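You operate a simulated robot arm through the tools that you are given. There is no shell and no other tool.

Carry out the task below with a simulated robot arm. There is one attempt and no reset: what you move stays moved.

Task
Steer the film's edge with the grey knob till EDGE shows 0 mm.
Fine: switch on, read EDGE, turn the knob against it, then run the film; stop it once 0 mm shows.

The check looks at the end state, three seconds after you hand in, the way a careful person would. Anything else that was tipped, shoved, dropped, spilled or broken makes it a failure.

Robot
A 7-joint arm with a three-finger gripper, fixed in place. Base frame: the origin is at the foot of the arm, x ahead of it, y to its left, z up; the work surface is at about z = 0.6. Units: m, rad, N and s.
Its first joint turns from -2.897 to 2.897 rad. Payload 2.69 kg.
Tool frame: the origin (TCP) lies between the finger pads and is the grasp point; the fingertips stand 0.03 m ahead of it; z points along the fingers, y is the line along which they close. The gripper opens to 0.128 m. The gripper's body begins 0.117 m behind the TCP.
Orientation is that of the tool frame in the base frame, as [roll, pitch, yaw] about the fixed x, y, z axes, in that order (R = Rz(yaw) Ry(pitch) Rx(roll)). With the fingers straight down and closing along the base's y, the tool's x points along the base's -x, its y along +y and its z along -z.

Tools
- The arm moves only by the tool apply_moves. Its argument "moves" is one flat list of numbers, 7 for each row, row after row: the opening in per cent of the stroke, from 0 (shut) to 100 (fully open), then the shift along the tool's x, y, z in m, then the turn, a rotation vector about the tool's x, y, z in rad. In form: [claw, dx, dy, dz, wx, wy, wz, claw, dx, dy, dz, wx, wy, wz, ...]. A call has 1 to 20 rows; each row is the pose to reach, as a shift and turn from the pose commanded when the call began, along the tool's axes at that moment. Rows are played at 5 a second. More than 0.05 m and 0.15 rad between two rows, or a gripper value outside its range, and nothing of the call is played. Where a pose cannot be reached the arm comes as near as it can. A force on the tool above 40 N (or 10 N above the force at the start of the call, whichever is more), or a blocked arm, ends the call early, and 0.2 s more pass. Each finger halts on what it meets, pressing with about 37 N; the grip force reading is that of the motor and also rises with nothing between the fingers. The clock runs only during rows and for 0.2 s after the last one: add rows that repeat a pose to give the fingers time. It gives the time, the measured TCP pose, the force on the tool (base axes), the opening and the grip force at its end, in the units of the frame above (readings bear some noise), with the torque about the TCP (base axes, N m) and any sound that the robot's microphone picked up.
- Cameras (640 x 400 px; columns grow to the right, rows downward): "scene" is fixed at [0.0476, 0.4903, 1.4996]; the picture's right is [-0.60, -0.80, 0.00], its down [-0.31, 0.23, -0.92] and it looks along [0.74, -0.56, -0.38] (base axes); focal length 323 px, centre (320, 200). "wrist" rides on the gripper at [0.058, 0.054, -0.131] in the tool frame; the picture's right is [-0.68, 0.74, 0.00], its down [-0.62, -0.57, -0.55] and it looks along [-0.40, -0.37, 0.84] (tool axes); focal length 234 px, centre (320, 200).
- snapshot(camera): a new picture of that camera. No time passes.
- lift_body(by): slides the trunk up (or, below 0, down) by that many m; the arm rides with it, the base frame stays. It gives what a move gives, with no picture.
- pixel_to_xyz(camera, pixels): for up to 12 pixels [column, row] of the newest picture of that camera ("zoom" is the newest enlarged one), the place [x, y, z] in the base frame of the surface seen there, good to about 0.003 m, but the place of the scene camera against the robot may be out by one fixed shift of up to 0.018 m in any direction. No time passes.
- zoom(camera, box): a new picture of the part [left, top, right, bottom] of that camera's present view, enlarged. No time passes.
- close_job(): hands the job in; it is judged then, once.

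Leave the gripper open and the arm clear of the work at the hand-in unless told otherwise.

The tools are called after "Emit:" as name(argument=value, ...) on one line, values as JSON. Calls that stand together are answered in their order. apply_moves: Moves the arm, as the interface text tells. Its arguments: {"type":"object","properties":{"moves":{"type":"array"}},"required":["moves"]} The other tools are called the same way: lift_body (by) slides the trunk up or down; snapshot (camera) takes a picture; pixel_to_xyz (camera, pixels) gives the place of the surface under pixels of a picture; zoom (camera, box) takes an enlarged picture of a part of a camera's view; close_job () hands the job in.

At the start:

```text
clock: 0.0
position: [0.6557, -0.3332, 1.0648]
tcp_rot: [-3.141, 0.0, 3.14]
ft_force: [-0.1, 0.2, 0.7]
wrist_torque: [-0.02, 0.01, -0.01]
gripper_width: 0.1279
finger_force: 0.0
trunk travel left (down, up): [-0.15, 0.2]
```

scene: 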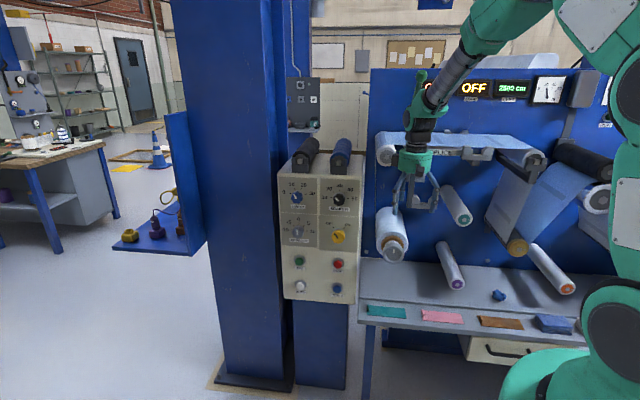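
wrist: 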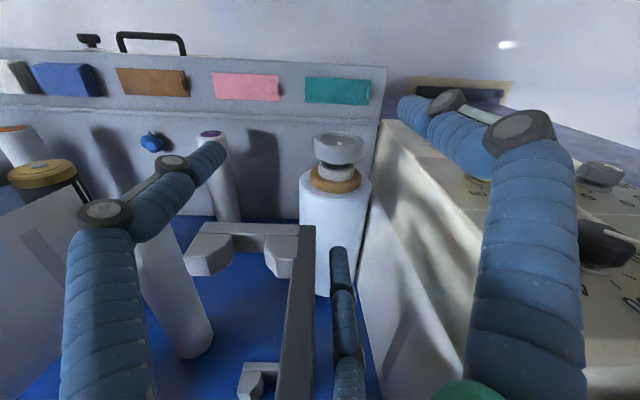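

I see a control box with four knobs and four buttons around pixels (280-360, 170-300) in the scene view. I'll zoom in on the panel and on the displays at the upper right.

Emit:
zoom(camera="scene", box=[270, 130, 370, 310])

Emit:
zoom(camera="scene", box=[370, 60, 640, 230])

```text
2.22 times, centred on (320, 220) of scene
```

zoom: 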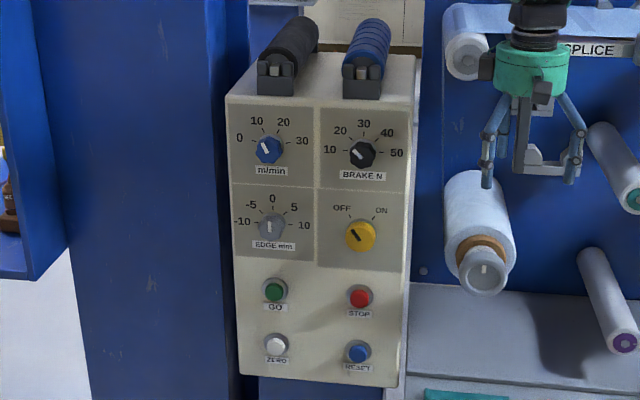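

```text
2.35 times, centred on (505, 145) of scene
```

zoom: 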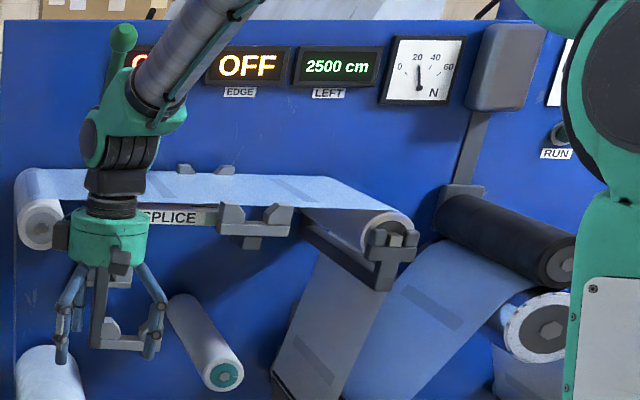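

The panel has blue m/min, black BRAKE N, grey EDGE mm and yellow OFF/ON knobs, and GO, STOP, ZERO and RESET buttons. The EDGE display reads OFF. I'll zoom further to see the pointers and the first display.

Emit:
zoom(camera="scene", box=[280, 170, 364, 250])

Emit:
zoom(camera="scene", box=[420, 65, 640, 130])

Emit:
zoom(camera="scene", box=[280, 130, 370, 186])

```text
5.00 times, centred on (322, 210) of scene
```

zoom: 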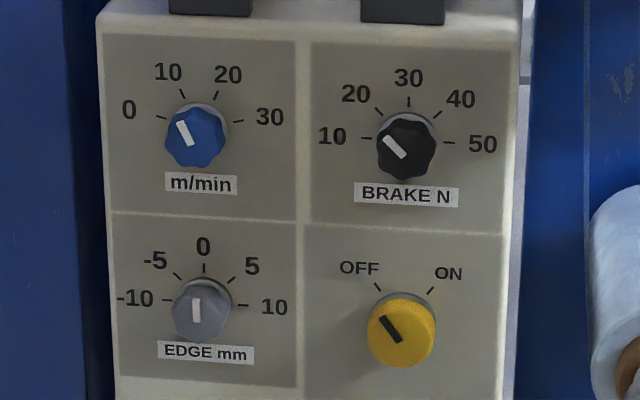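

```text
2.91 times, centred on (530, 98) of scene
```

zoom: 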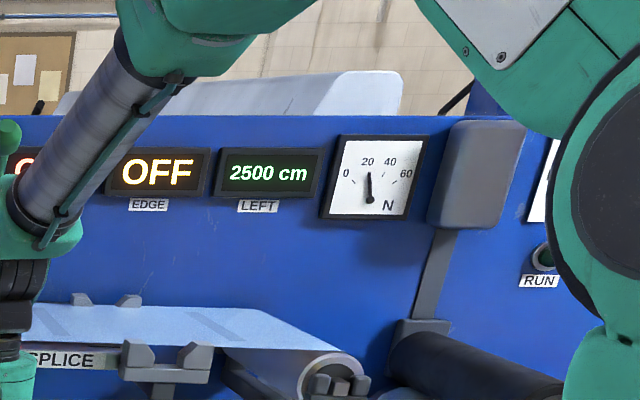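

```text
7.11 times, centred on (325, 158) of scene
```

zoom: 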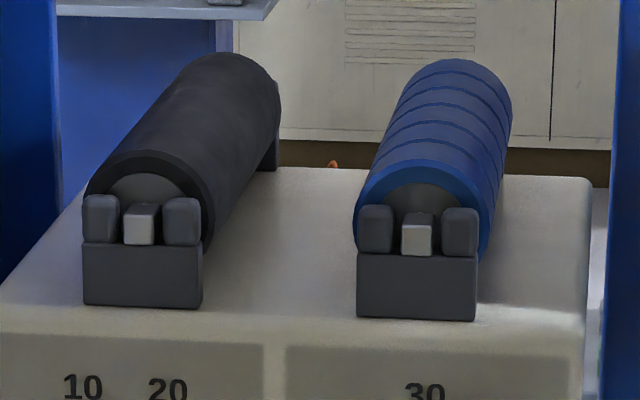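

I'll measure the knob caps, the panel face and the buttons. The zoom picture of the panel has to be taken again first.

Emit:
zoom(camera="scene", box=[280, 170, 364, 250])

Emit:
pixel_to_xyz(camera="zoom", pixels=[[197, 312], [401, 330], [195, 138], [405, 148], [130, 235], [290, 240], [330, 230], [490, 250], [130, 60], [500, 75], [140, 370], [490, 385]])

Emit:
pixel_to_xyz(camera="scene", pixels=[[299, 261], [338, 264], [300, 286], [337, 289], [289, 270], [350, 275], [290, 297], [350, 300], [283, 175], [362, 178], [320, 270], [320, 240]])

```text
5.00 times, centred on (322, 210) of scene
```

zoom: 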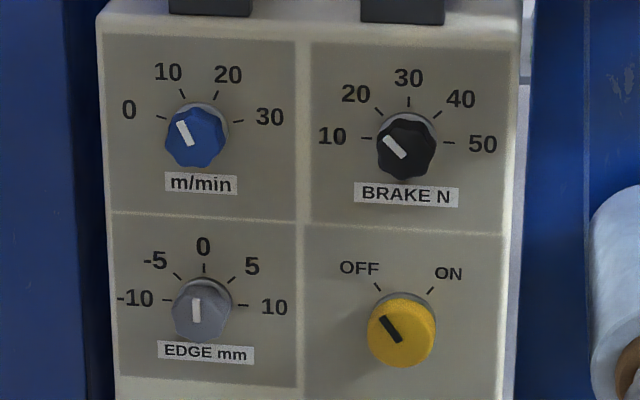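

```text
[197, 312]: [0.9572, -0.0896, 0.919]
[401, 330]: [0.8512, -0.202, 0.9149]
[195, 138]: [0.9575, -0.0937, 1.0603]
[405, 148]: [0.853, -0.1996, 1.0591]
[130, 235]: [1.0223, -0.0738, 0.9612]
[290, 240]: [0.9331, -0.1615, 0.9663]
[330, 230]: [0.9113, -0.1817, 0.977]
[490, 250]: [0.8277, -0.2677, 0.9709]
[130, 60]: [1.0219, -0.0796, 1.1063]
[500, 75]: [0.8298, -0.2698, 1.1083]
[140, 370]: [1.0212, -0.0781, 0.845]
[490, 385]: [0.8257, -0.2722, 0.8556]
```

```text
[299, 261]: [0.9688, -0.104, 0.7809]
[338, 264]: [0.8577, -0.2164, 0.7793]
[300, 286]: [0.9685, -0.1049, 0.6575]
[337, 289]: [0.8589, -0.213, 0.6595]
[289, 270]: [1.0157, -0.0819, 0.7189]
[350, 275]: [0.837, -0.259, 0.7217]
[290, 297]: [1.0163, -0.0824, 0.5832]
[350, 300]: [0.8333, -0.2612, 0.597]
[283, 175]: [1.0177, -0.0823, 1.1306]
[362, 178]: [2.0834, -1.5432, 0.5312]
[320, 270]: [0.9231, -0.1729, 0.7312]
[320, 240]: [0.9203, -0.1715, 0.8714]
```

The panel face is vertical, with its normal along about (-0.71, 0.71, 0). The grey knob is near (0.957, -0.09, 0.92). Before planning a path I'll measure the film rollers near the arm and the surroundings.

Emit:
pixel_to_xyz(camera="scene", pixels=[[390, 245], [387, 158], [377, 130], [470, 90], [520, 155], [480, 137], [445, 152], [463, 215], [570, 280], [400, 270], [368, 320], [515, 248]])

Emit:
pixel_to_xyz(camera="wrist", pixels=[[335, 150], [340, 190], [600, 175], [605, 230], [450, 200], [400, 150], [250, 240], [300, 240], [330, 330], [190, 330], [310, 300], [220, 180]])

Emit:
snapshot(camera="wrist")

```text
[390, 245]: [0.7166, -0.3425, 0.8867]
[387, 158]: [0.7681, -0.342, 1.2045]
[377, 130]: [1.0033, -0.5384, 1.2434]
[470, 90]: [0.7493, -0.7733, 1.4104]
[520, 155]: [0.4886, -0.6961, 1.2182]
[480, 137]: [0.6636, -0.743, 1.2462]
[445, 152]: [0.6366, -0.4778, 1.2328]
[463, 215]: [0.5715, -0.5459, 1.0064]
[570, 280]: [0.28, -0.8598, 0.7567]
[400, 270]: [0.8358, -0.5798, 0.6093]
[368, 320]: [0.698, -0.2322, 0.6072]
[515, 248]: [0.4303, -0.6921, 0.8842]
```

```text
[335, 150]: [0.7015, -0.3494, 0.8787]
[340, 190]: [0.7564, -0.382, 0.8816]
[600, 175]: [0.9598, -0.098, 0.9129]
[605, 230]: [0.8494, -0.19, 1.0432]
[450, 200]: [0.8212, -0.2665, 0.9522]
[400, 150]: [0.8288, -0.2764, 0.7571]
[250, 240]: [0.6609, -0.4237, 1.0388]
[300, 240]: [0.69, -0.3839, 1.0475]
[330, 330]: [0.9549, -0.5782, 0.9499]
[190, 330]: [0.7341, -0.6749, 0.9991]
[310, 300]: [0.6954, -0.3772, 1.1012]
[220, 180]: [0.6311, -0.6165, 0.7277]
```

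```text
taken
```

wrist: 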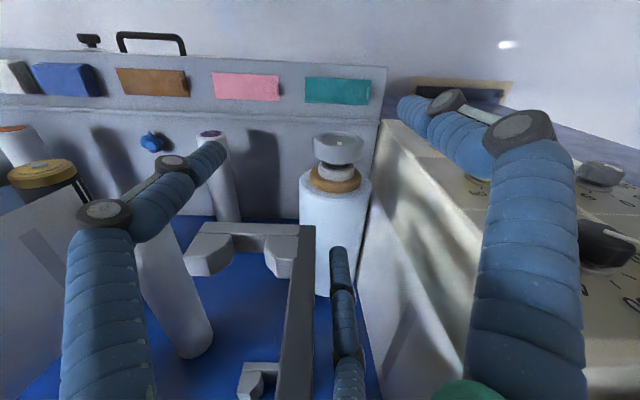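

Everything on the machine front lies at or behind the plane -0.707x+0.707y ≈ -0.74, and an empty bracket sits about 1 cm from one finger. Before moving I'll check the blue pillar and the side shelf, at about (190,240) and (250,200), for clearance.

Emit:
pixel_to_xyz(camera="scene", pixels=[[185, 130], [200, 180], [190, 245], [150, 240], [230, 200], [280, 250], [250, 350], [325, 330], [510, 15], [410, 195], [415, 160], [600, 300]])

Emit:
zoom(camera="scene", box=[370, 100, 480, 250])

```text
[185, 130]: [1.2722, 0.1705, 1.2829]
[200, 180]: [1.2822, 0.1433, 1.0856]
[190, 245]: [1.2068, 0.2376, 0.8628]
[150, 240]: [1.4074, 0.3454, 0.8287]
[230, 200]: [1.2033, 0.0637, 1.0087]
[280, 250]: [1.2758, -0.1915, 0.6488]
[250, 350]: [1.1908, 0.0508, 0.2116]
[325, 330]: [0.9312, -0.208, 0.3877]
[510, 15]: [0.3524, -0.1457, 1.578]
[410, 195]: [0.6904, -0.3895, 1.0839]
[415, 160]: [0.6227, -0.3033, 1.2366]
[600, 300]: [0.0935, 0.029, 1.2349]
```

```text
2.67 times, centred on (425, 175) of scene
```

zoom: 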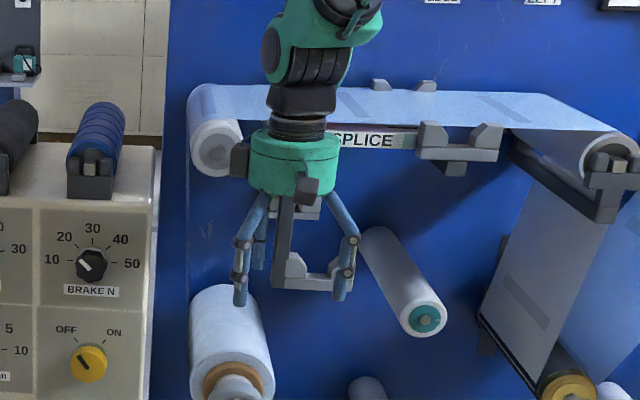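

The pillar and shelf are far off, at x > 1.2. The first move backs the gripper straight away from the machine, by about 0.12 m in -x and 0.15 m in +y, with the fingers still down.

Emit:
apply_moves(moves=[100, 0.024, 0.03, 0, 0, 0, 0, 100, 0.048, 0.06, 0, 0, 0, 0, 100, 0.072, 0.09, 0, 0, 0, 0, 100, 0.096, 0.12, 0, 0, 0, 0, 100, 0.12, 0.15, 0, 0, 0, 0, 100, 0.12, 0.15, 0, 0, 0, 0])

```text
clock: 1.4
position: [0.5347, -0.1824, 1.0632]
tcp_rot: [3.141, 0.0, 3.14]
ft_force: [-1.2, 0.0, 0.8]
wrist_torque: [-0.02, -0.07, 0.03]
gripper_width: 0.1279
finger_force: 0.0
trunk travel left (down, up): [-0.15, 0.2]
```

The arm backed off cleanly to (0.535, -0.182). Next I swing the tool from pointing down to horizontal, facing the panel along (0.71, -0.71, 0), while moving to about (0.63, 0.0, 0.97). This is in 15 small steps.

Emit:
apply_moves(moves=[100, -0.0063, 0.0121, 0.0062, 0.0409, -0.0988, 0.0409, 100, -0.0127, 0.0243, 0.0124, 0.0819, -0.1976, 0.0819, 100, -0.019, 0.0364, 0.0186, 0.1228, -0.2964, 0.1228, 100, -0.0253, 0.0485, 0.0248, 0.1637, -0.3952, 0.1637, 100, -0.0317, 0.0607, 0.031, 0.2046, -0.4941, 0.2046, 100, -0.038, 0.0728, 0.0372, 0.2456, -0.5929, 0.2456, 100, -0.0443, 0.0849, 0.0434, 0.2865, -0.6917, 0.2865, 100, -0.0507, 0.0971, 0.0496, 0.3274, -0.7905, 0.3274, 100, -0.057, 0.1092, 0.0558, 0.3683, -0.8893, 0.3683, 100, -0.0633, 0.1213, 0.062, 0.4093, -0.9881, 0.4093, 100, -0.0697, 0.1335, 0.0682, 0.4502, -1.0869, 0.4502, 100, -0.076, 0.1456, 0.0744, 0.4911, -1.1858, 0.4911, 100, -0.0823, 0.1577, 0.0806, 0.532, -1.2846, 0.532, 100, -0.0887, 0.1699, 0.0868, 0.573, -1.3834, 0.573, 100, -0.095, 0.182, 0.093, 0.6139, -1.4822, 0.6139, 100, -0.095, 0.182, 0.093, 0.6139, -1.4822, 0.6139])

Emit:
snapshot(camera="scene")

Emit:
snapshot(camera="wrist")

```text
clock: 4.8
position: [0.632, 0.0011, 0.9699]
tcp_rot: [0.017, 1.57, -0.767]
ft_force: [0.5, -0.6, -0.4]
wrist_torque: [-0.02, -0.04, -0.08]
gripper_width: 0.1277
finger_force: 0.0
trunk travel left (down, up): [-0.15, 0.2]
```

```text
taken
```

scene: 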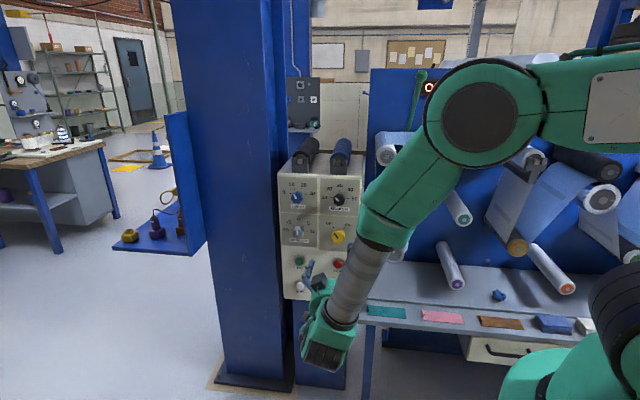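

```text
taken
```

wrist: 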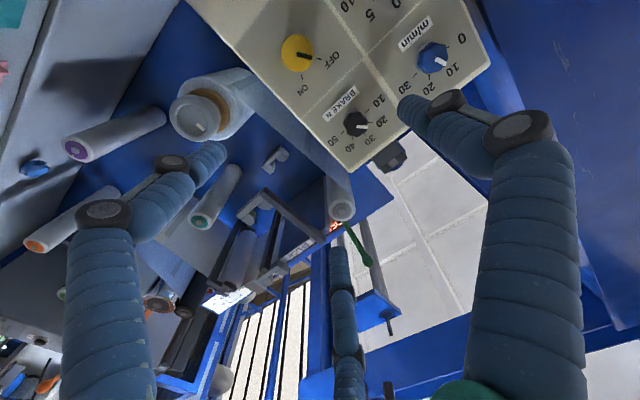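

The tool now faces the panel. In the wrist view the yellow knob is at (298,55), the blue one at (432,58) and the black one at (356,122). I'll measure these in robot-accurate coordinates and compare them with the scene camera.

Emit:
pixel_to_xyz(camera="wrist", pixels=[[290, 52], [290, 40], [298, 70], [434, 55], [357, 122], [370, 30], [330, 80], [400, 70], [315, 50], [350, 160], [275, 65], [480, 60]])

Emit:
zoom(camera="wrist", box=[240, 0, 500, 170])

```text
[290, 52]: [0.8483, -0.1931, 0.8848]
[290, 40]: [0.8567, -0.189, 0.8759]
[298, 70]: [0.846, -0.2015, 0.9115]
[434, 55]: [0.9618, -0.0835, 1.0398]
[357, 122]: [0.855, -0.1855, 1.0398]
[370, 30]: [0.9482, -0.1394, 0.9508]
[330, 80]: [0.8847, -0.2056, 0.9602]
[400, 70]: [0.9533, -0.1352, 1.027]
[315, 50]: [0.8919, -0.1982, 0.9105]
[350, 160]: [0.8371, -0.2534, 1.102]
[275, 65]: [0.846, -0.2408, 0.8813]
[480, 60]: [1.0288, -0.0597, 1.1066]
```

```text
2.35 times, centred on (370, 85) of wrist
```

zoom: 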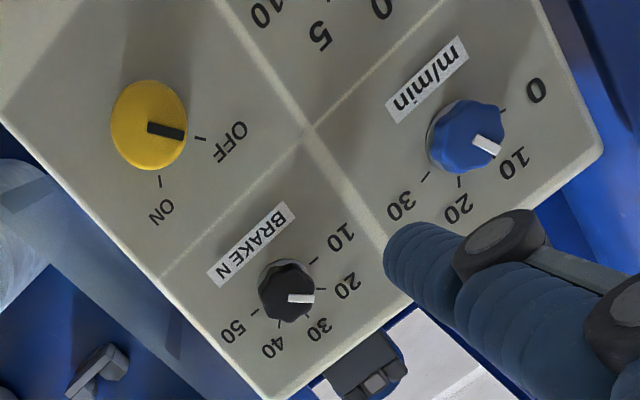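

The panel plane by the wrist camera is at -0.7695 (scene camera -0.775). Now I'll measure the cap centres in the zoomed picture: yellow (149,125), blue (465,137), black (286,292).

Emit:
pixel_to_xyz(camera="zoom", pixels=[[142, 125], [112, 125], [180, 125], [149, 90], [149, 160], [468, 135], [440, 135], [498, 135], [468, 105], [468, 165], [288, 290], [160, 112]])

```text
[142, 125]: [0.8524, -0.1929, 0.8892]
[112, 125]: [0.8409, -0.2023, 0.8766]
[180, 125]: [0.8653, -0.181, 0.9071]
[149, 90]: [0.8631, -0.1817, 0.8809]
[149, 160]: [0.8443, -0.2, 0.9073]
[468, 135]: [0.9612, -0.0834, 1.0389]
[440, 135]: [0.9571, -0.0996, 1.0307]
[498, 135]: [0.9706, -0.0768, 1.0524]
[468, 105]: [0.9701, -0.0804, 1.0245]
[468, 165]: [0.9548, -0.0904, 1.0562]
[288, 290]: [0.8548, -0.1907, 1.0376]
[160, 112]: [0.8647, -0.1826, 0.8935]
```

Wrist-frame positions: yellow cap centre (0.853, -0.192, 0.892), blue (0.961, -0.083, 1.039), black (0.855, -0.190, 1.038). The scene camera is therefore off by about (-0.003, -0.010, +0.021). Next I move in front of the yellow switch, leaving the tips about 5 cm short of its face, and look again.

Emit:
apply_moves(moves=[70, 0.013, 0.003, 0.035, 0, 0, 0, 70, 0.026, 0.006, 0.07, 0, 0, 0, 70, 0.039, 0.0095, 0.105, 0, 0, 0, 70, 0.052, 0.0125, 0.14, 0, 0, 0, 70, 0.065, 0.016, 0.175, 0, 0, 0, 70, 0.078, 0.019, 0.205, 0, 0, 0, 70, 0.078, 0.019, 0.205, 0, 0, 0, 70, 0.078, 0.019, 0.205, 0, 0, 0])

Emit:
snapshot(camera="wrist")

Emit:
snapshot(camera="scene")

```text
clock: 6.6
position: [0.789, -0.1311, 0.8915]
tcp_rot: [-2.532, 1.571, 2.967]
ft_force: [0.1, 0.4, -0.6]
wrist_torque: [0.0, -0.02, 0.01]
gripper_width: 0.0897
finger_force: 0.1
trunk travel left (down, up): [-0.15, 0.2]
```

```text
taken
```

wrist: 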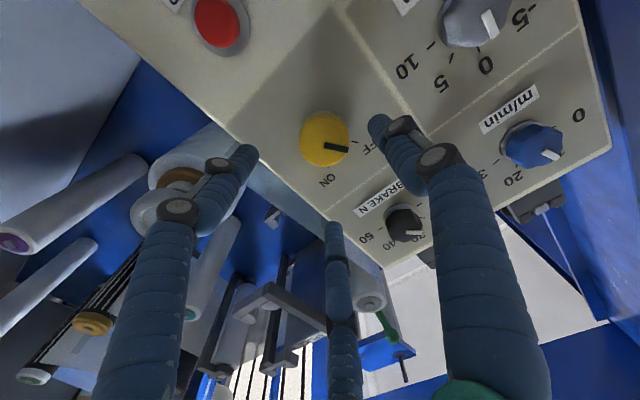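

```text
taken
```

scene: 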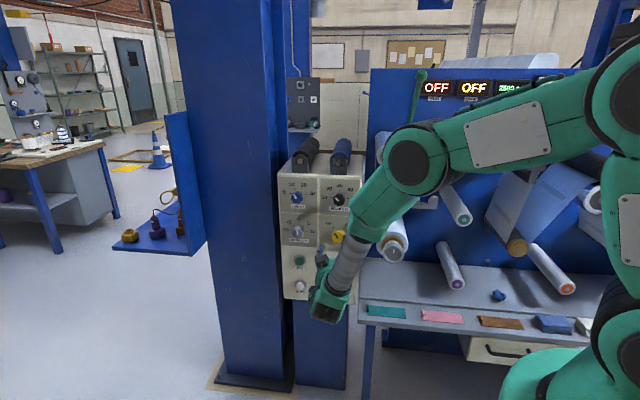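

The displays are visible now, both OFF. The wrist view shows three finger-like shapes, so I'll measure their real places, along with the yellow cap at (325,138).

Emit:
pixel_to_xyz(camera="wrist", pixels=[[383, 128], [430, 190], [470, 280], [240, 165], [205, 200], [150, 300], [333, 235], [340, 290], [345, 370], [318, 140], [335, 160], [340, 120]])

Emit:
zoom(camera="wrist", box=[180, 60, 480, 260])

```text
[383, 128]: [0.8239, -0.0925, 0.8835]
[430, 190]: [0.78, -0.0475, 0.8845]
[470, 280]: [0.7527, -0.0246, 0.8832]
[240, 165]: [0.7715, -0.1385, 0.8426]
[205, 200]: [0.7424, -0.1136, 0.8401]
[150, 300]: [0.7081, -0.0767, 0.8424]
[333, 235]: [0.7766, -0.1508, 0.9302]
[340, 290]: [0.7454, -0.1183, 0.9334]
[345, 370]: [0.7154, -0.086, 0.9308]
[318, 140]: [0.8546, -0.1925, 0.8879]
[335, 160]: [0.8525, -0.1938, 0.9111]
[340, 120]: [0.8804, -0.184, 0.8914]
```

```text
2.00 times, centred on (330, 160) of wrist
```

zoom: 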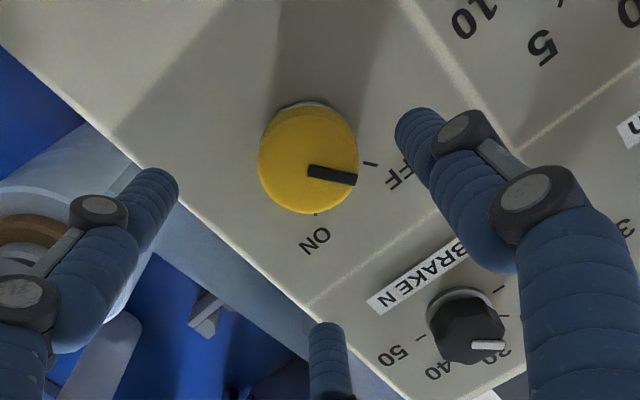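

The three visual fingers sit about 5 cm around the tool axis, so anything centred on the TCP is gripped concentrically. I'll pin down the yellow cap's centre more precisely from this zoom, where the cap face spans about x 258–358 and y 107–213.

Emit:
pixel_to_xyz(camera="zoom", pixels=[[300, 150], [308, 160], [300, 170], [264, 160], [354, 160], [308, 118], [308, 210], [275, 125], [340, 200], [415, 112], [150, 170], [328, 325]])

```text
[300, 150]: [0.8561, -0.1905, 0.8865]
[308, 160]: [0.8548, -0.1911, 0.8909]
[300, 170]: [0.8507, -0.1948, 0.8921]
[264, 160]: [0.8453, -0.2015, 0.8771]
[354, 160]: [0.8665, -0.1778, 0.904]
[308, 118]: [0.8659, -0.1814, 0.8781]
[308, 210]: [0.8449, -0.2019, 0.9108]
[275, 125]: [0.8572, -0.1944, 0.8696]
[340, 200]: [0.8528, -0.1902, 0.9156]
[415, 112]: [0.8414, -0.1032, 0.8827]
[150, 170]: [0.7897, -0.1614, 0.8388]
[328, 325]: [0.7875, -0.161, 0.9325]
```

The yellow cap centre is (0.855, -0.191, 0.892), so I need about +4 mm along the panel. I'll pre-rotate the gripper about its axis by -0.7 rad (counter-clockwise from the front), so the OFF→ON turn will be centred in its range.

Emit:
apply_moves(moves=[70, 0, 0.001, 0, 0, 0, -0.14, 70, 0, 0.002, 0, 0, 0, -0.28, 70, 0, 0.003, 0, 0, 0, -0.42, 70, 0, 0.004, 0, 0, 0, -0.56, 70, 0, 0.004, 0, 0, 0, -0.7, 70, 0, 0.004, 0, 0, 0, -0.7, 70, 0, 0.004, 0, 0, 0, -0.7])

Emit:
snapshot(camera="wrist")

```text
clock: 8.2
position: [0.7918, -0.1294, 0.8926]
tcp_rot: [-1.57, 0.87, -2.356]
ft_force: [-0.2, 0.3, -0.5]
wrist_torque: [-0.02, 0.06, 0.01]
gripper_width: 0.0895
finger_force: 0.1
trunk travel left (down, up): [-0.15, 0.2]
```

```text
taken
```

wrist: 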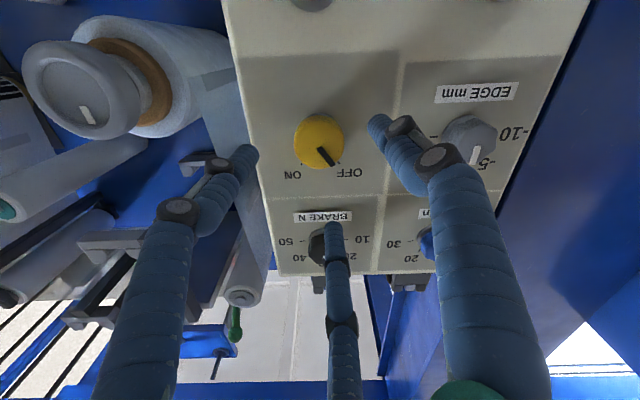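

The cap sits right on the tool axis, at wrist pixel about (319,141). Now I advance 76 mm so the fingers straddle the yellow knob, still open.

Emit:
apply_moves(moves=[70, 0, 0.001, 0.02, 0, 0, 0, 70, 0, 0.001, 0.04, 0, 0, 0, 70, 0, 0.001, 0.06, 0, 0, 0, 70, 0, 0.001, 0.076, 0, 0, 0, 70, 0, 0.001, 0.076, 0, 0, 0])

Emit:
snapshot(camera="wrist")

```text
clock: 9.4
position: [0.8455, -0.181, 0.8904]
tcp_rot: [-1.57, 0.871, -2.355]
ft_force: [-0.5, -0.2, -0.1]
wrist_torque: [0.01, -0.02, 0.05]
gripper_width: 0.0894
finger_force: 0.0
trunk travel left (down, up): [-0.15, 0.2]
```

```text
taken
```

wrist: 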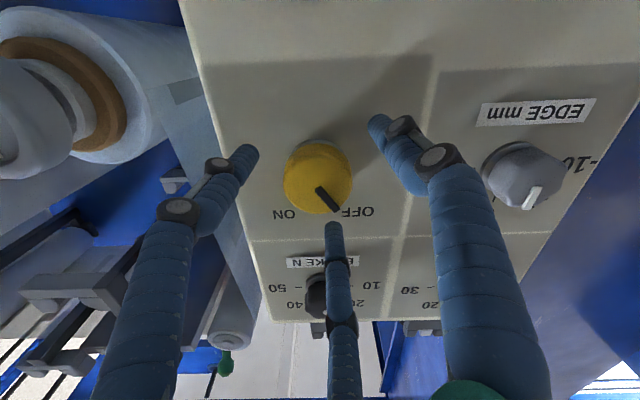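

The fingers straddle the cap with no contact. I'll close on the yellow knob and hold for a moment.

Emit:
apply_moves(moves=[45, 0, 0, 0, 0, 0, 0, 25, 0, 0, 0, 0, 0, 0, 25, 0, 0, 0, 0, 0, 0])

Emit:
snapshot(camera="wrist")

```text
clock: 10.2
position: [0.8476, -0.1814, 0.893]
tcp_rot: [-1.568, 0.873, -2.352]
ft_force: [0.0, -2.1, 10.9]
wrist_torque: [-0.27, -0.21, -0.03]
gripper_width: 0.0532
finger_force: 15.3
trunk travel left (down, up): [-0.15, 0.2]
```

```text
taken
```

wrist: 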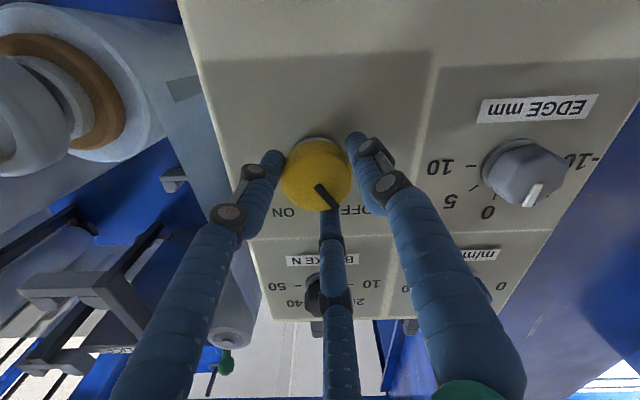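

I have the knob at 0.053 m. There is a slight 11 N upward push, so I'll ease the tool up by about 1.5 mm while turning. I turn clockwise (from the front) from OFF toward ON, first by 1.26 rad.

Emit:
apply_moves(moves=[25, -0.0008, -0.0006, 0, 0, 0, 0.1, 25, -0.0011, -0.0009, 0, 0, 0, 0.22, 25, -0.0011, -0.0009, 0, 0, 0, 0.35, 25, -0.0011, -0.0009, 0, 0, 0, 0.48, 25, -0.0011, -0.0009, 0, 0, 0, 0.61, 25, -0.0011, -0.0009, 0, 0, 0, 0.74, 25, -0.0011, -0.0009, 0, 0, 0, 0.87, 25, -0.0011, -0.0009, 0, 0, 0, 1.0, 25, -0.0011, -0.0009, 0, 0, 0, 1.13, 25, -0.0011, -0.0009, 0, 0, 0, 1.26, 25, -0.0011, -0.0009, 0, 0, 0, 1.26])

Emit:
snapshot(camera="wrist")

Emit:
snapshot(camera="scene")

```text
clock: 12.0
position: [0.8464, -0.1826, 0.8946]
tcp_rot: [1.569, 1.302, 0.772]
ft_force: [-30.3, 8.2, 19.7]
wrist_torque: [-0.68, -0.7, -0.93]
gripper_width: 0.0503
finger_force: 44.6
out of reach, approached as far as the arm can: row 8, 9
trunk travel left (down, up): [-0.15, 0.2]
stopped in row 9: the force on the tool passed its limit at 63 N (the readings are from after the stop); the commanded pose is now the measured one
```

```text
taken
```

wrist: 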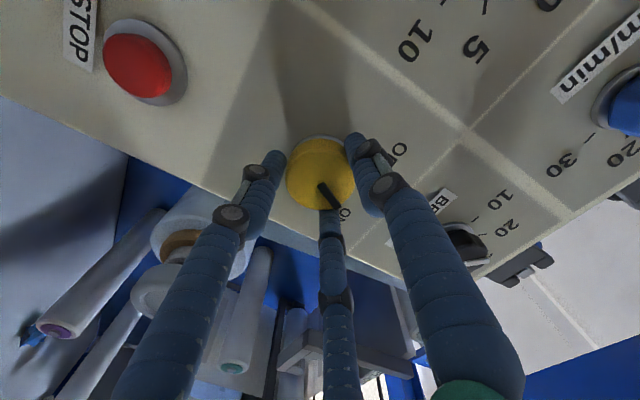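

```text
taken
```

scene: 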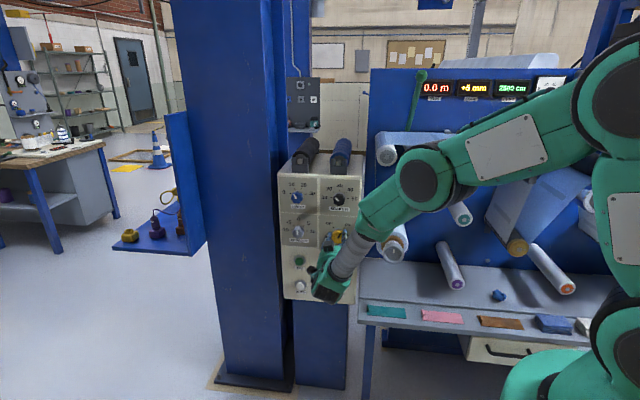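

The tool turned about 0.97 rad before a joint limit, so the clockwise wrist limit is near +0.27 rad from the horizontal pose. The displays lit up, so I'll zoom in to read them and the yellow pointer.

Emit:
zoom(camera="scene", box=[410, 70, 570, 110])

Emit:
zoom(camera="scene", box=[280, 170, 364, 250])

Emit:
zoom(camera="wrist", box=[230, 100, 430, 230])

```text
4.00 times, centred on (490, 90) of scene
```

zoom: 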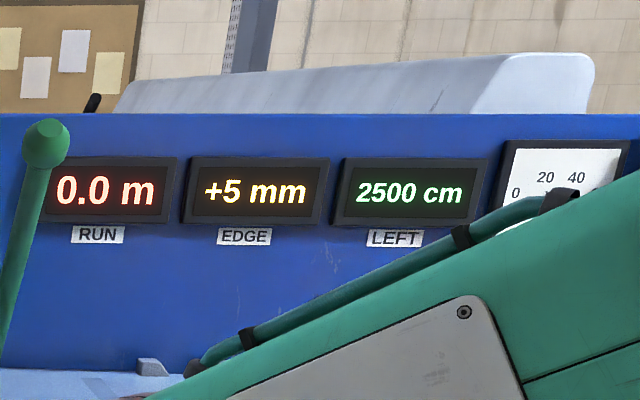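

```text
5.00 times, centred on (322, 210) of scene
```

zoom: 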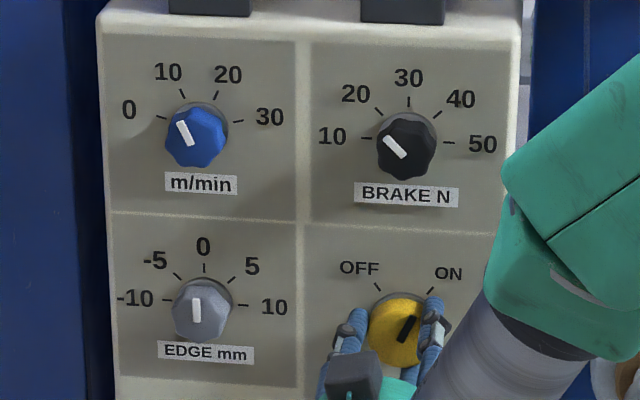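

```text
3.08 times, centred on (330, 165) of wrist
```

zoom: 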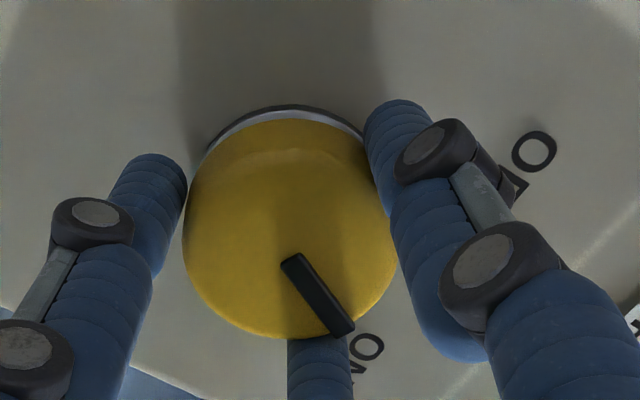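

EDGE reads +5 mm, RUN 0.0 m and LEFT 2500 cm. The yellow pointer is past the middle toward ON. I'll open the fingers to release, then see where the pointer rests.

Emit:
apply_moves(moves=[45, 0, 0, 0, 0, 0, 0, 70, 0, 0, 0, 0, 0, 0, 70, 0, 0, 0, 0, 0, 0])

Emit:
zoom(camera="scene", box=[280, 170, 364, 250])

Emit:
snapshot(camera="wrist")

```text
clock: 12.8
position: [0.8475, -0.1821, 0.8922]
tcp_rot: [1.585, 1.303, 0.789]
ft_force: [-0.1, 0.0, -0.2]
wrist_torque: [0.03, 0.01, 0.03]
gripper_width: 0.0897
finger_force: 0.1
trunk travel left (down, up): [-0.15, 0.2]
```

```text
5.00 times, centred on (322, 210) of scene
```

zoom: 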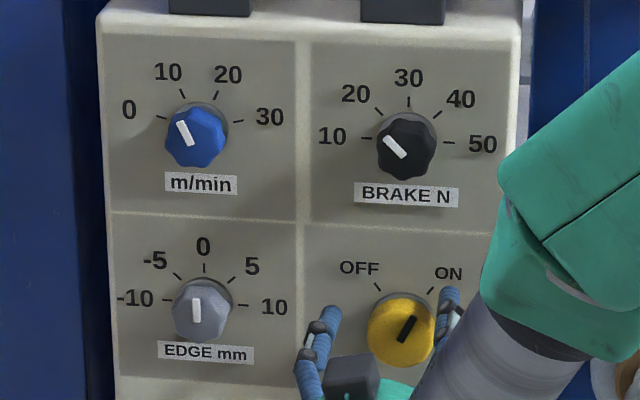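

```text
taken
```

wrist: 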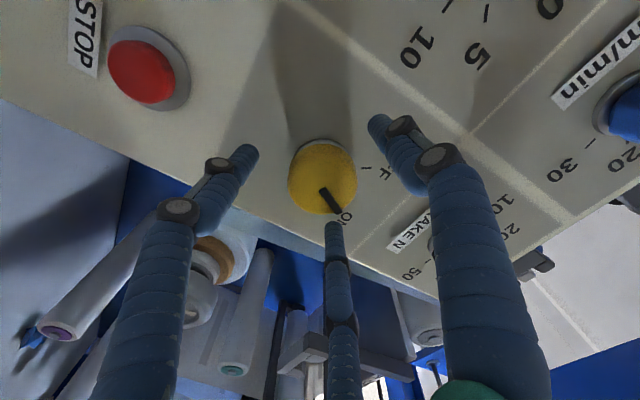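

EDGE is on and the forces are zero, and the pointer rests on the ON side. Now I back off 8 cm, slide 0.152 m along the panel toward the grey EDGE knob, rotate the tool back by 0.2 rad, and look.

Emit:
apply_moves(moves=[70, 0, 0, -0.027, 0, 0, 0, 70, 0, 0, -0.054, 0, 0, 0, 70, 0, 0, -0.08, 0, 0, 0, 70, 0.0091, 0.0369, -0.08, 0, 0, -0.05, 70, 0.0182, 0.0738, -0.08, 0, 0, -0.1, 70, 0.0273, 0.1107, -0.08, 0, 0, -0.15, 70, 0.0364, 0.1476, -0.08, 0, 0, -0.2, 70, 0.0364, 0.1476, -0.08, 0, 0, -0.2, 70, 0.0364, 0.1476, -0.08, 0, 0, -0.2])

Emit:
snapshot(camera="wrist")

Emit:
snapshot(camera="scene")

```text
clock: 14.8
position: [0.9013, -0.0182, 0.8966]
tcp_rot: [1.62, 1.505, 0.824]
ft_force: [-1.0, 0.3, 0.2]
wrist_torque: [0.01, 0.02, 0.01]
gripper_width: 0.0895
finger_force: 0.0
out of reach, approached as far as the arm can: row 2, 3
trunk travel left (down, up): [-0.15, 0.2]
```

```text
taken
```

wrist: 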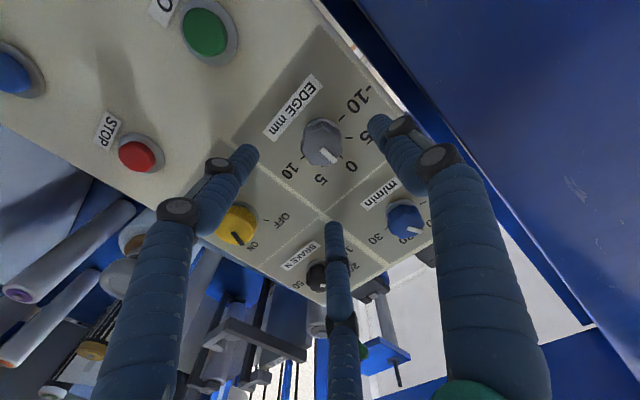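

```text
taken
```

scene: 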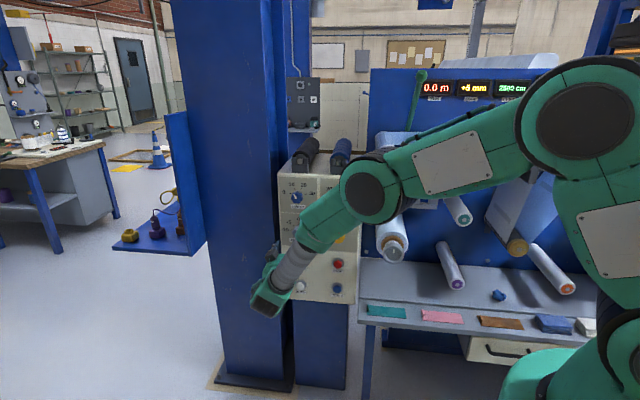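

EDGE still shows +5 mm. The grey knob is at about wrist pixel (322,142). I'll zoom in on it for its centre.

Emit:
zoom(camera="wrist", box=[250, 80, 400, 200])

Emit:
pixel_to_xyz(camera="wrist", pixels=[[321, 145], [307, 145], [337, 145], [321, 132], [321, 160], [310, 135], [332, 155], [280, 120], [240, 120], [205, 32], [138, 155], [300, 165]])

```text
3.33 times, centred on (325, 140) of wrist
```

zoom: 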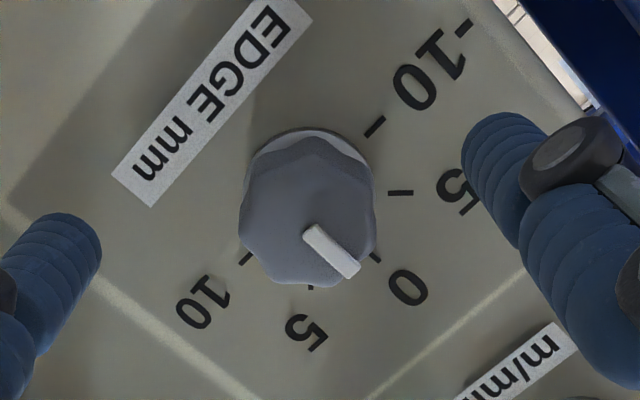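

```text
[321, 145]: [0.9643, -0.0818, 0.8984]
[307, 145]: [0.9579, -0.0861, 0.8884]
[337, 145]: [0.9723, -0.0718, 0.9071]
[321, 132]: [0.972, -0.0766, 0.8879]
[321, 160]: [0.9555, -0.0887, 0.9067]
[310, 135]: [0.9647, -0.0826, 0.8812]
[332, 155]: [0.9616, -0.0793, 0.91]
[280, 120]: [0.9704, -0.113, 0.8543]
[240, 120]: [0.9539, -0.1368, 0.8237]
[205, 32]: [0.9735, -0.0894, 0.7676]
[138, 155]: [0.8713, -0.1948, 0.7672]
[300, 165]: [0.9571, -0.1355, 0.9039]
```

The knob centre is about (0.963, -0.083, 0.899) and its pointer is at 0. I'll shift 2 mm to centre, then advance 77 mm so the fingers straddle the grey knob.

Emit:
apply_moves(moves=[65, -0.0012, -0.0008, 0.02, 0, 0, 0, 65, -0.0025, -0.0016, 0.04, 0, 0, 0, 65, -0.0025, -0.0016, 0.06, 0, 0, 0, 65, -0.0025, -0.0016, 0.077, 0, 0, 0, 65, -0.0025, -0.0016, 0.077, 0, 0, 0])

Emit:
snapshot(camera="wrist")

```text
clock: 16.0
position: [0.9529, -0.0748, 0.8979]
tcp_rot: [1.623, 1.503, 0.827]
ft_force: [0.8, 0.2, 0.8]
wrist_torque: [0.0, -0.03, 0.01]
gripper_width: 0.0831
finger_force: 0.0
trunk travel left (down, up): [-0.15, 0.2]
```

```text
taken
```

wrist: 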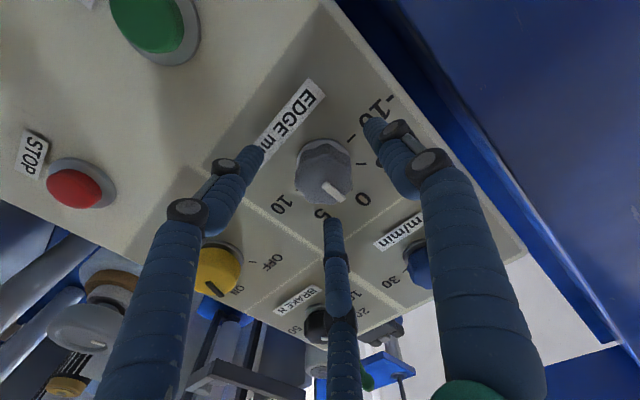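

The fingers straddle the grey knob, whose face is centred near (323,181), and there is no contact force. I'll close on it.

Emit:
apply_moves(moves=[45, 0, 0.001, 0, 0, 0, 0, 20, 0, 0.001, 0, 0, 0, 0, 20, 0, 0.001, 0, 0, 0, 0])

Emit:
zoom(camera="wrist", box=[220, 80, 440, 240])

```text
clock: 16.8
position: [0.9527, -0.0743, 0.8987]
tcp_rot: [1.585, 1.502, 0.79]
ft_force: [2.4, 1.9, 10.3]
wrist_torque: [-0.18, -0.17, 0.09]
gripper_width: 0.041
finger_force: 44.8
trunk travel left (down, up): [-0.15, 0.2]
```

```text
2.50 times, centred on (330, 160) of wrist
```

zoom: 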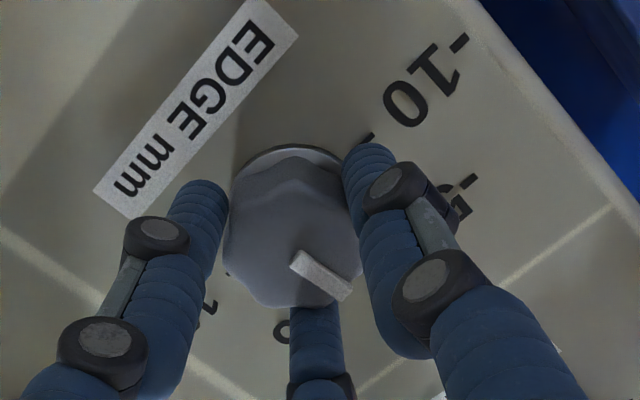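

The grey knob is held at 0.041 m. Now I turn it counter-clockwise (from the front) by 0.785 rad toward -5, easing the tool up by 1 mm.

Emit:
apply_moves(moves=[20, -0.001, 0, 0, 0, 0, -0.1, 20, -0.001, 0, 0, 0, 0, -0.21, 20, -0.001, 0, 0, 0, 0, -0.33, 20, -0.001, 0, 0, 0, 0, -0.45, 20, -0.001, 0, 0, 0, 0, -0.57, 20, -0.001, 0, 0, 0, 0, -0.69, 20, -0.001, 0, 0, 0, 0, -0.785, 20, -0.001, 0, 0, 0, 0, -0.785])

Emit:
zoom(camera="wrist", box=[220, 80, 440, 240])

Emit:
snapshot(camera="scene")

```text
clock: 18.6
position: [0.9537, -0.0744, 0.9004]
tcp_rot: [-1.574, 0.851, -2.37]
ft_force: [-2.9, 11.5, 10.7]
wrist_torque: [-0.26, -0.25, 0.31]
gripper_width: 0.0407
finger_force: 44.7
trunk travel left (down, up): [-0.15, 0.2]
```

```text
2.50 times, centred on (330, 160) of wrist
```

zoom: 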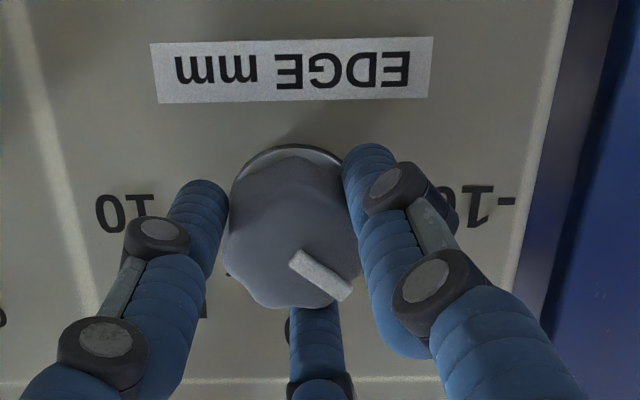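

```text
taken
```

scene: 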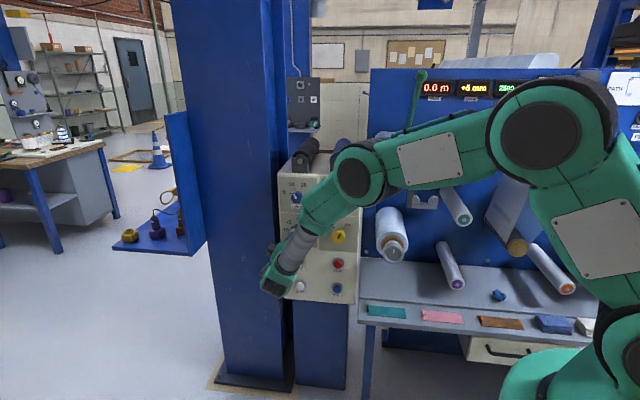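

The pointer moved with the gripper, turning 0.79 rad in total, and EDGE still shows +5 as the film is standing. I'll open the fingers and back off to check where the grey pointer rests.

Emit:
apply_moves(moves=[45, 0, 0, 0, 0, 0, 0, 70, 0, 0, 0, 0, 0, 0, 70, 0, 0, 0, 0, 0, 0, 70, 0, 0, -0.02, 0, 0, 0, 70, 0, 0, -0.045, 0, 0, 0, 70, 0, 0, -0.07, 0, 0, 0, 70, 0, 0, -0.07, 0, 0, 0])

Emit:
snapshot(camera="wrist")

Emit:
zoom(camera="wrist", box=[240, 70, 420, 200])

```text
clock: 20.2
position: [0.9057, -0.0241, 0.9011]
tcp_rot: [-1.574, 0.852, -2.37]
ft_force: [0.1, 0.4, -0.4]
wrist_torque: [0.0, -0.01, -0.02]
gripper_width: 0.0897
finger_force: 0.1
trunk travel left (down, up): [-0.15, 0.2]
```

```text
taken
```

wrist: 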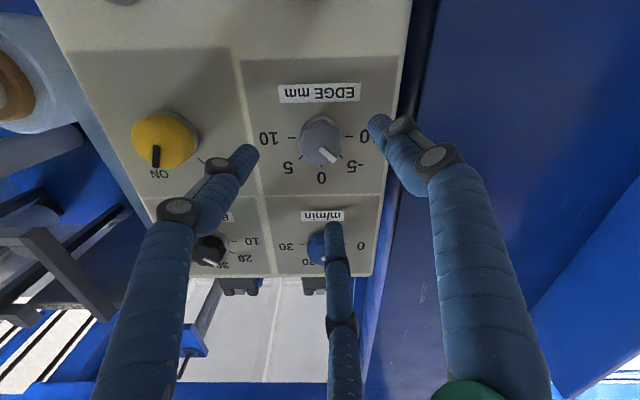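

```text
3.08 times, centred on (330, 135) of wrist
```

zoom: 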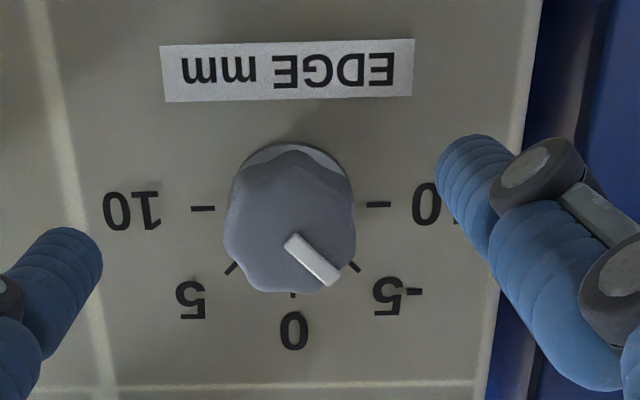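

The pointer now sits on the -5 tick, against the +5 reading. Next I close the fingers and move down in front of the green GO button, at about (0.972, -0.094, 0.762), staying well short of it. Then I look.

Emit:
apply_moves(moves=[50, 0.0268, 0.0228, 0, 0, 0, 0, 20, 0.0537, 0.0457, 0, 0, 0, 0, 0, 0.0806, 0.0686, 0, 0, 0, 0, 0, 0.1074, 0.0914, 0, 0, 0, 0, 0, 0.1074, 0.0914, 0, 0, 0, 0, 0, 0.1074, 0.0914, 0, 0, 0, 0])

Emit:
snapshot(camera="wrist")

Emit:
snapshot(camera="scene")

```text
clock: 21.6
position: [0.9035, -0.0253, 0.76]
tcp_rot: [-1.577, 0.852, -2.371]
ft_force: [0.8, 0.4, 0.1]
wrist_torque: [0.0, 0.0, 0.0]
gripper_width: 0.0022
finger_force: 31.3
trunk travel left (down, up): [-0.15, 0.2]
```

```text
taken
```

wrist: 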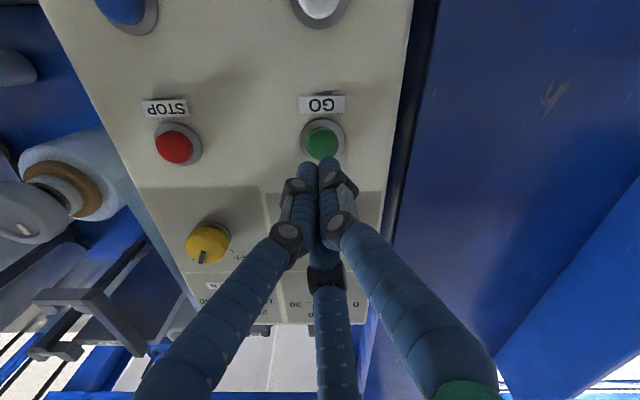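

```text
taken
```

scene: 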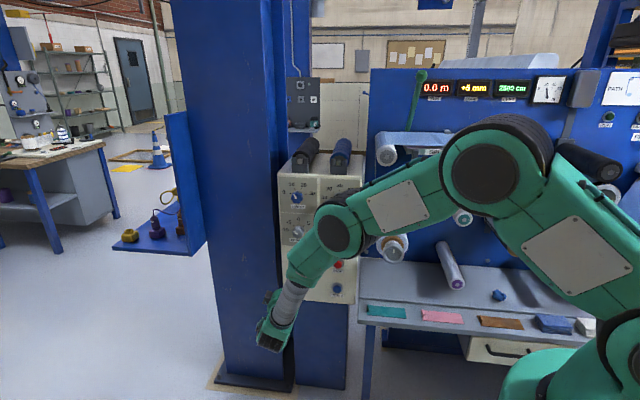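

The green GO button at (322,144) is right on the tool axis. I'll measure GO and STOP faces exactly.

Emit:
pixel_to_xyz(camera="wrist", pixels=[[321, 144], [310, 144], [333, 144], [321, 133], [321, 153], [173, 148], [162, 148], [185, 148], [173, 137], [173, 158], [355, 120], [240, 140]])

Emit:
zoom(camera="wrist", box=[130, 90, 380, 200])

```text
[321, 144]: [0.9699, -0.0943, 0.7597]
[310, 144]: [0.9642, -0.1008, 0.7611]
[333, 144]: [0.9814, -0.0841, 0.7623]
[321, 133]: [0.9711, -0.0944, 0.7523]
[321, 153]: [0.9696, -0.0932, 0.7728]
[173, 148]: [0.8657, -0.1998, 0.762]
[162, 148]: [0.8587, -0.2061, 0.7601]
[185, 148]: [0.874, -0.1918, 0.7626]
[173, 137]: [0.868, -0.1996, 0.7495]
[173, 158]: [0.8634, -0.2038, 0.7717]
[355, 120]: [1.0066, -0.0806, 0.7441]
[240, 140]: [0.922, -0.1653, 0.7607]
```

```text
2.56 times, centred on (255, 145) of wrist
```

zoom: 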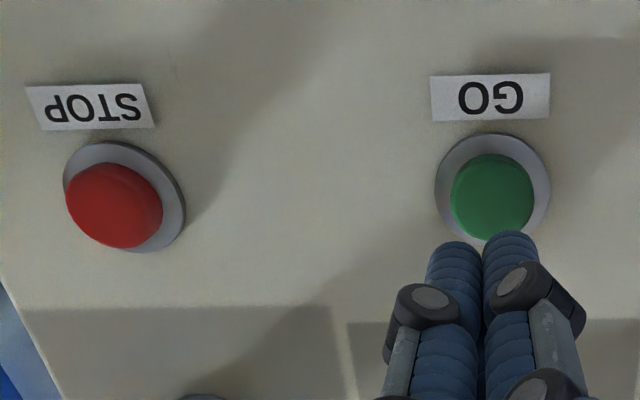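

GO is at (0.970, -0.094, 0.761) and STOP at (0.866, -0.200, 0.761). Their faces are about 95 mm ahead of the TCP, which puts the tips 65 mm short. I'll press GO gently, about 6 mm past contact, then draw back 3 cm and read the displays.

Emit:
apply_moves(moves=[0, 0, -0.001, 0.025, 0, 0, 0, 0, 0, -0.001, 0.05, 0, 0, 0, 0, 0, -0.001, 0.06, 0, 0, 0, 0, 0, -0.001, 0.066, 0, 0, 0, 0, 0, -0.001, 0.0695, 0, 0, 0, 0, 0, -0.001, 0.0725, 0, 0, 0, 0, 0, -0.001, 0.06, 0, 0, 0, 0, 0, -0.001, 0.035, 0, 0, 0])

Emit:
snapshot(camera="scene")

Emit:
zoom(camera="scene", box=[410, 70, 570, 110])

```text
clock: 23.4
position: [0.9271, -0.0514, 0.7622]
tcp_rot: [-1.576, 0.854, -2.37]
ft_force: [0.2, 0.1, 0.3]
wrist_torque: [0.01, -0.01, 0.0]
gripper_width: 0.0018
finger_force: 31.3
trunk travel left (down, up): [-0.15, 0.2]
```

```text
taken
```

scene: 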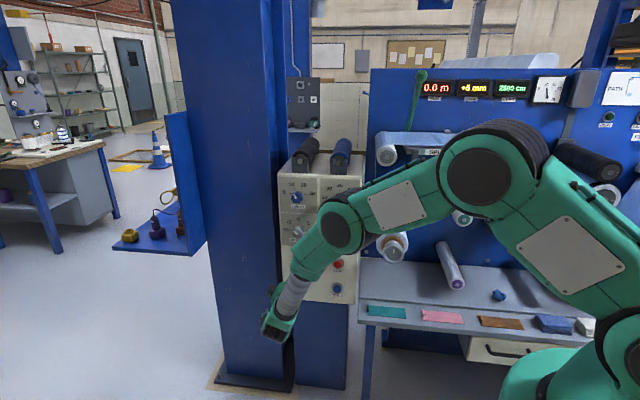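

```text
4.00 times, centred on (490, 90) of scene
```

zoom: 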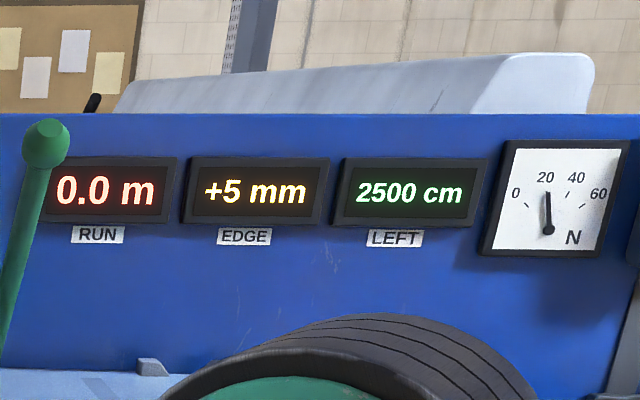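

It has not started: RUN still reads 0.0 m. The press was probably too shallow. I'll press again, ending a few millimetres deeper, and read the force while still pressing.

Emit:
apply_moves(moves=[0, 0, 0, 0.02, 0, 0, 0, 0, 0, 0, 0.031, 0, 0, 0, 0, 0, 0, 0.036, 0, 0, 0, 0, 0, 0, 0.04, 0, 0, 0, 0, 0, 0, 0.042, 0, 0, 0])

Emit:
zoom(camera="wrist", box=[230, 100, 410, 220])

Emit:
zoom(camera="scene", box=[410, 70, 570, 110])

```text
clock: 24.6
position: [0.9554, -0.0811, 0.7574]
tcp_rot: [-1.577, 0.854, -2.372]
ft_force: [-15.7, 6.5, 2.6]
wrist_torque: [-0.08, -0.14, -0.05]
gripper_width: 0.0058
finger_force: 31.2
trunk travel left (down, up): [-0.15, 0.2]
heard: click
```

```text
3.33 times, centred on (320, 160) of wrist
```

zoom: 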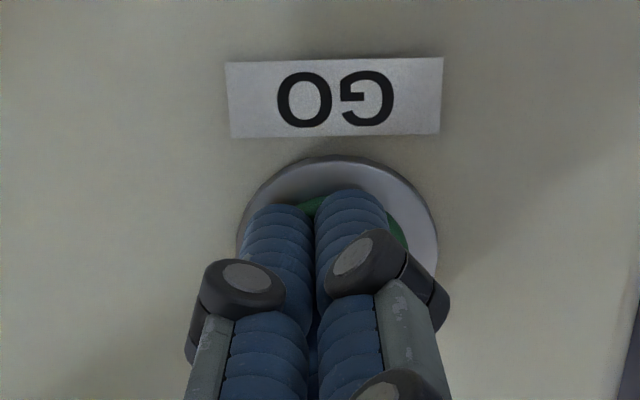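

```text
4.00 times, centred on (490, 90) of scene
```

zoom: 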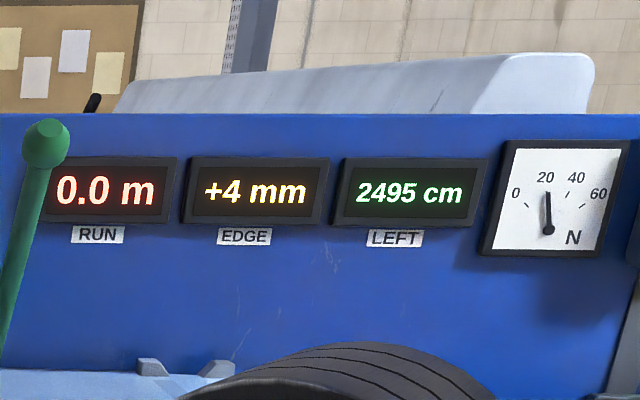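

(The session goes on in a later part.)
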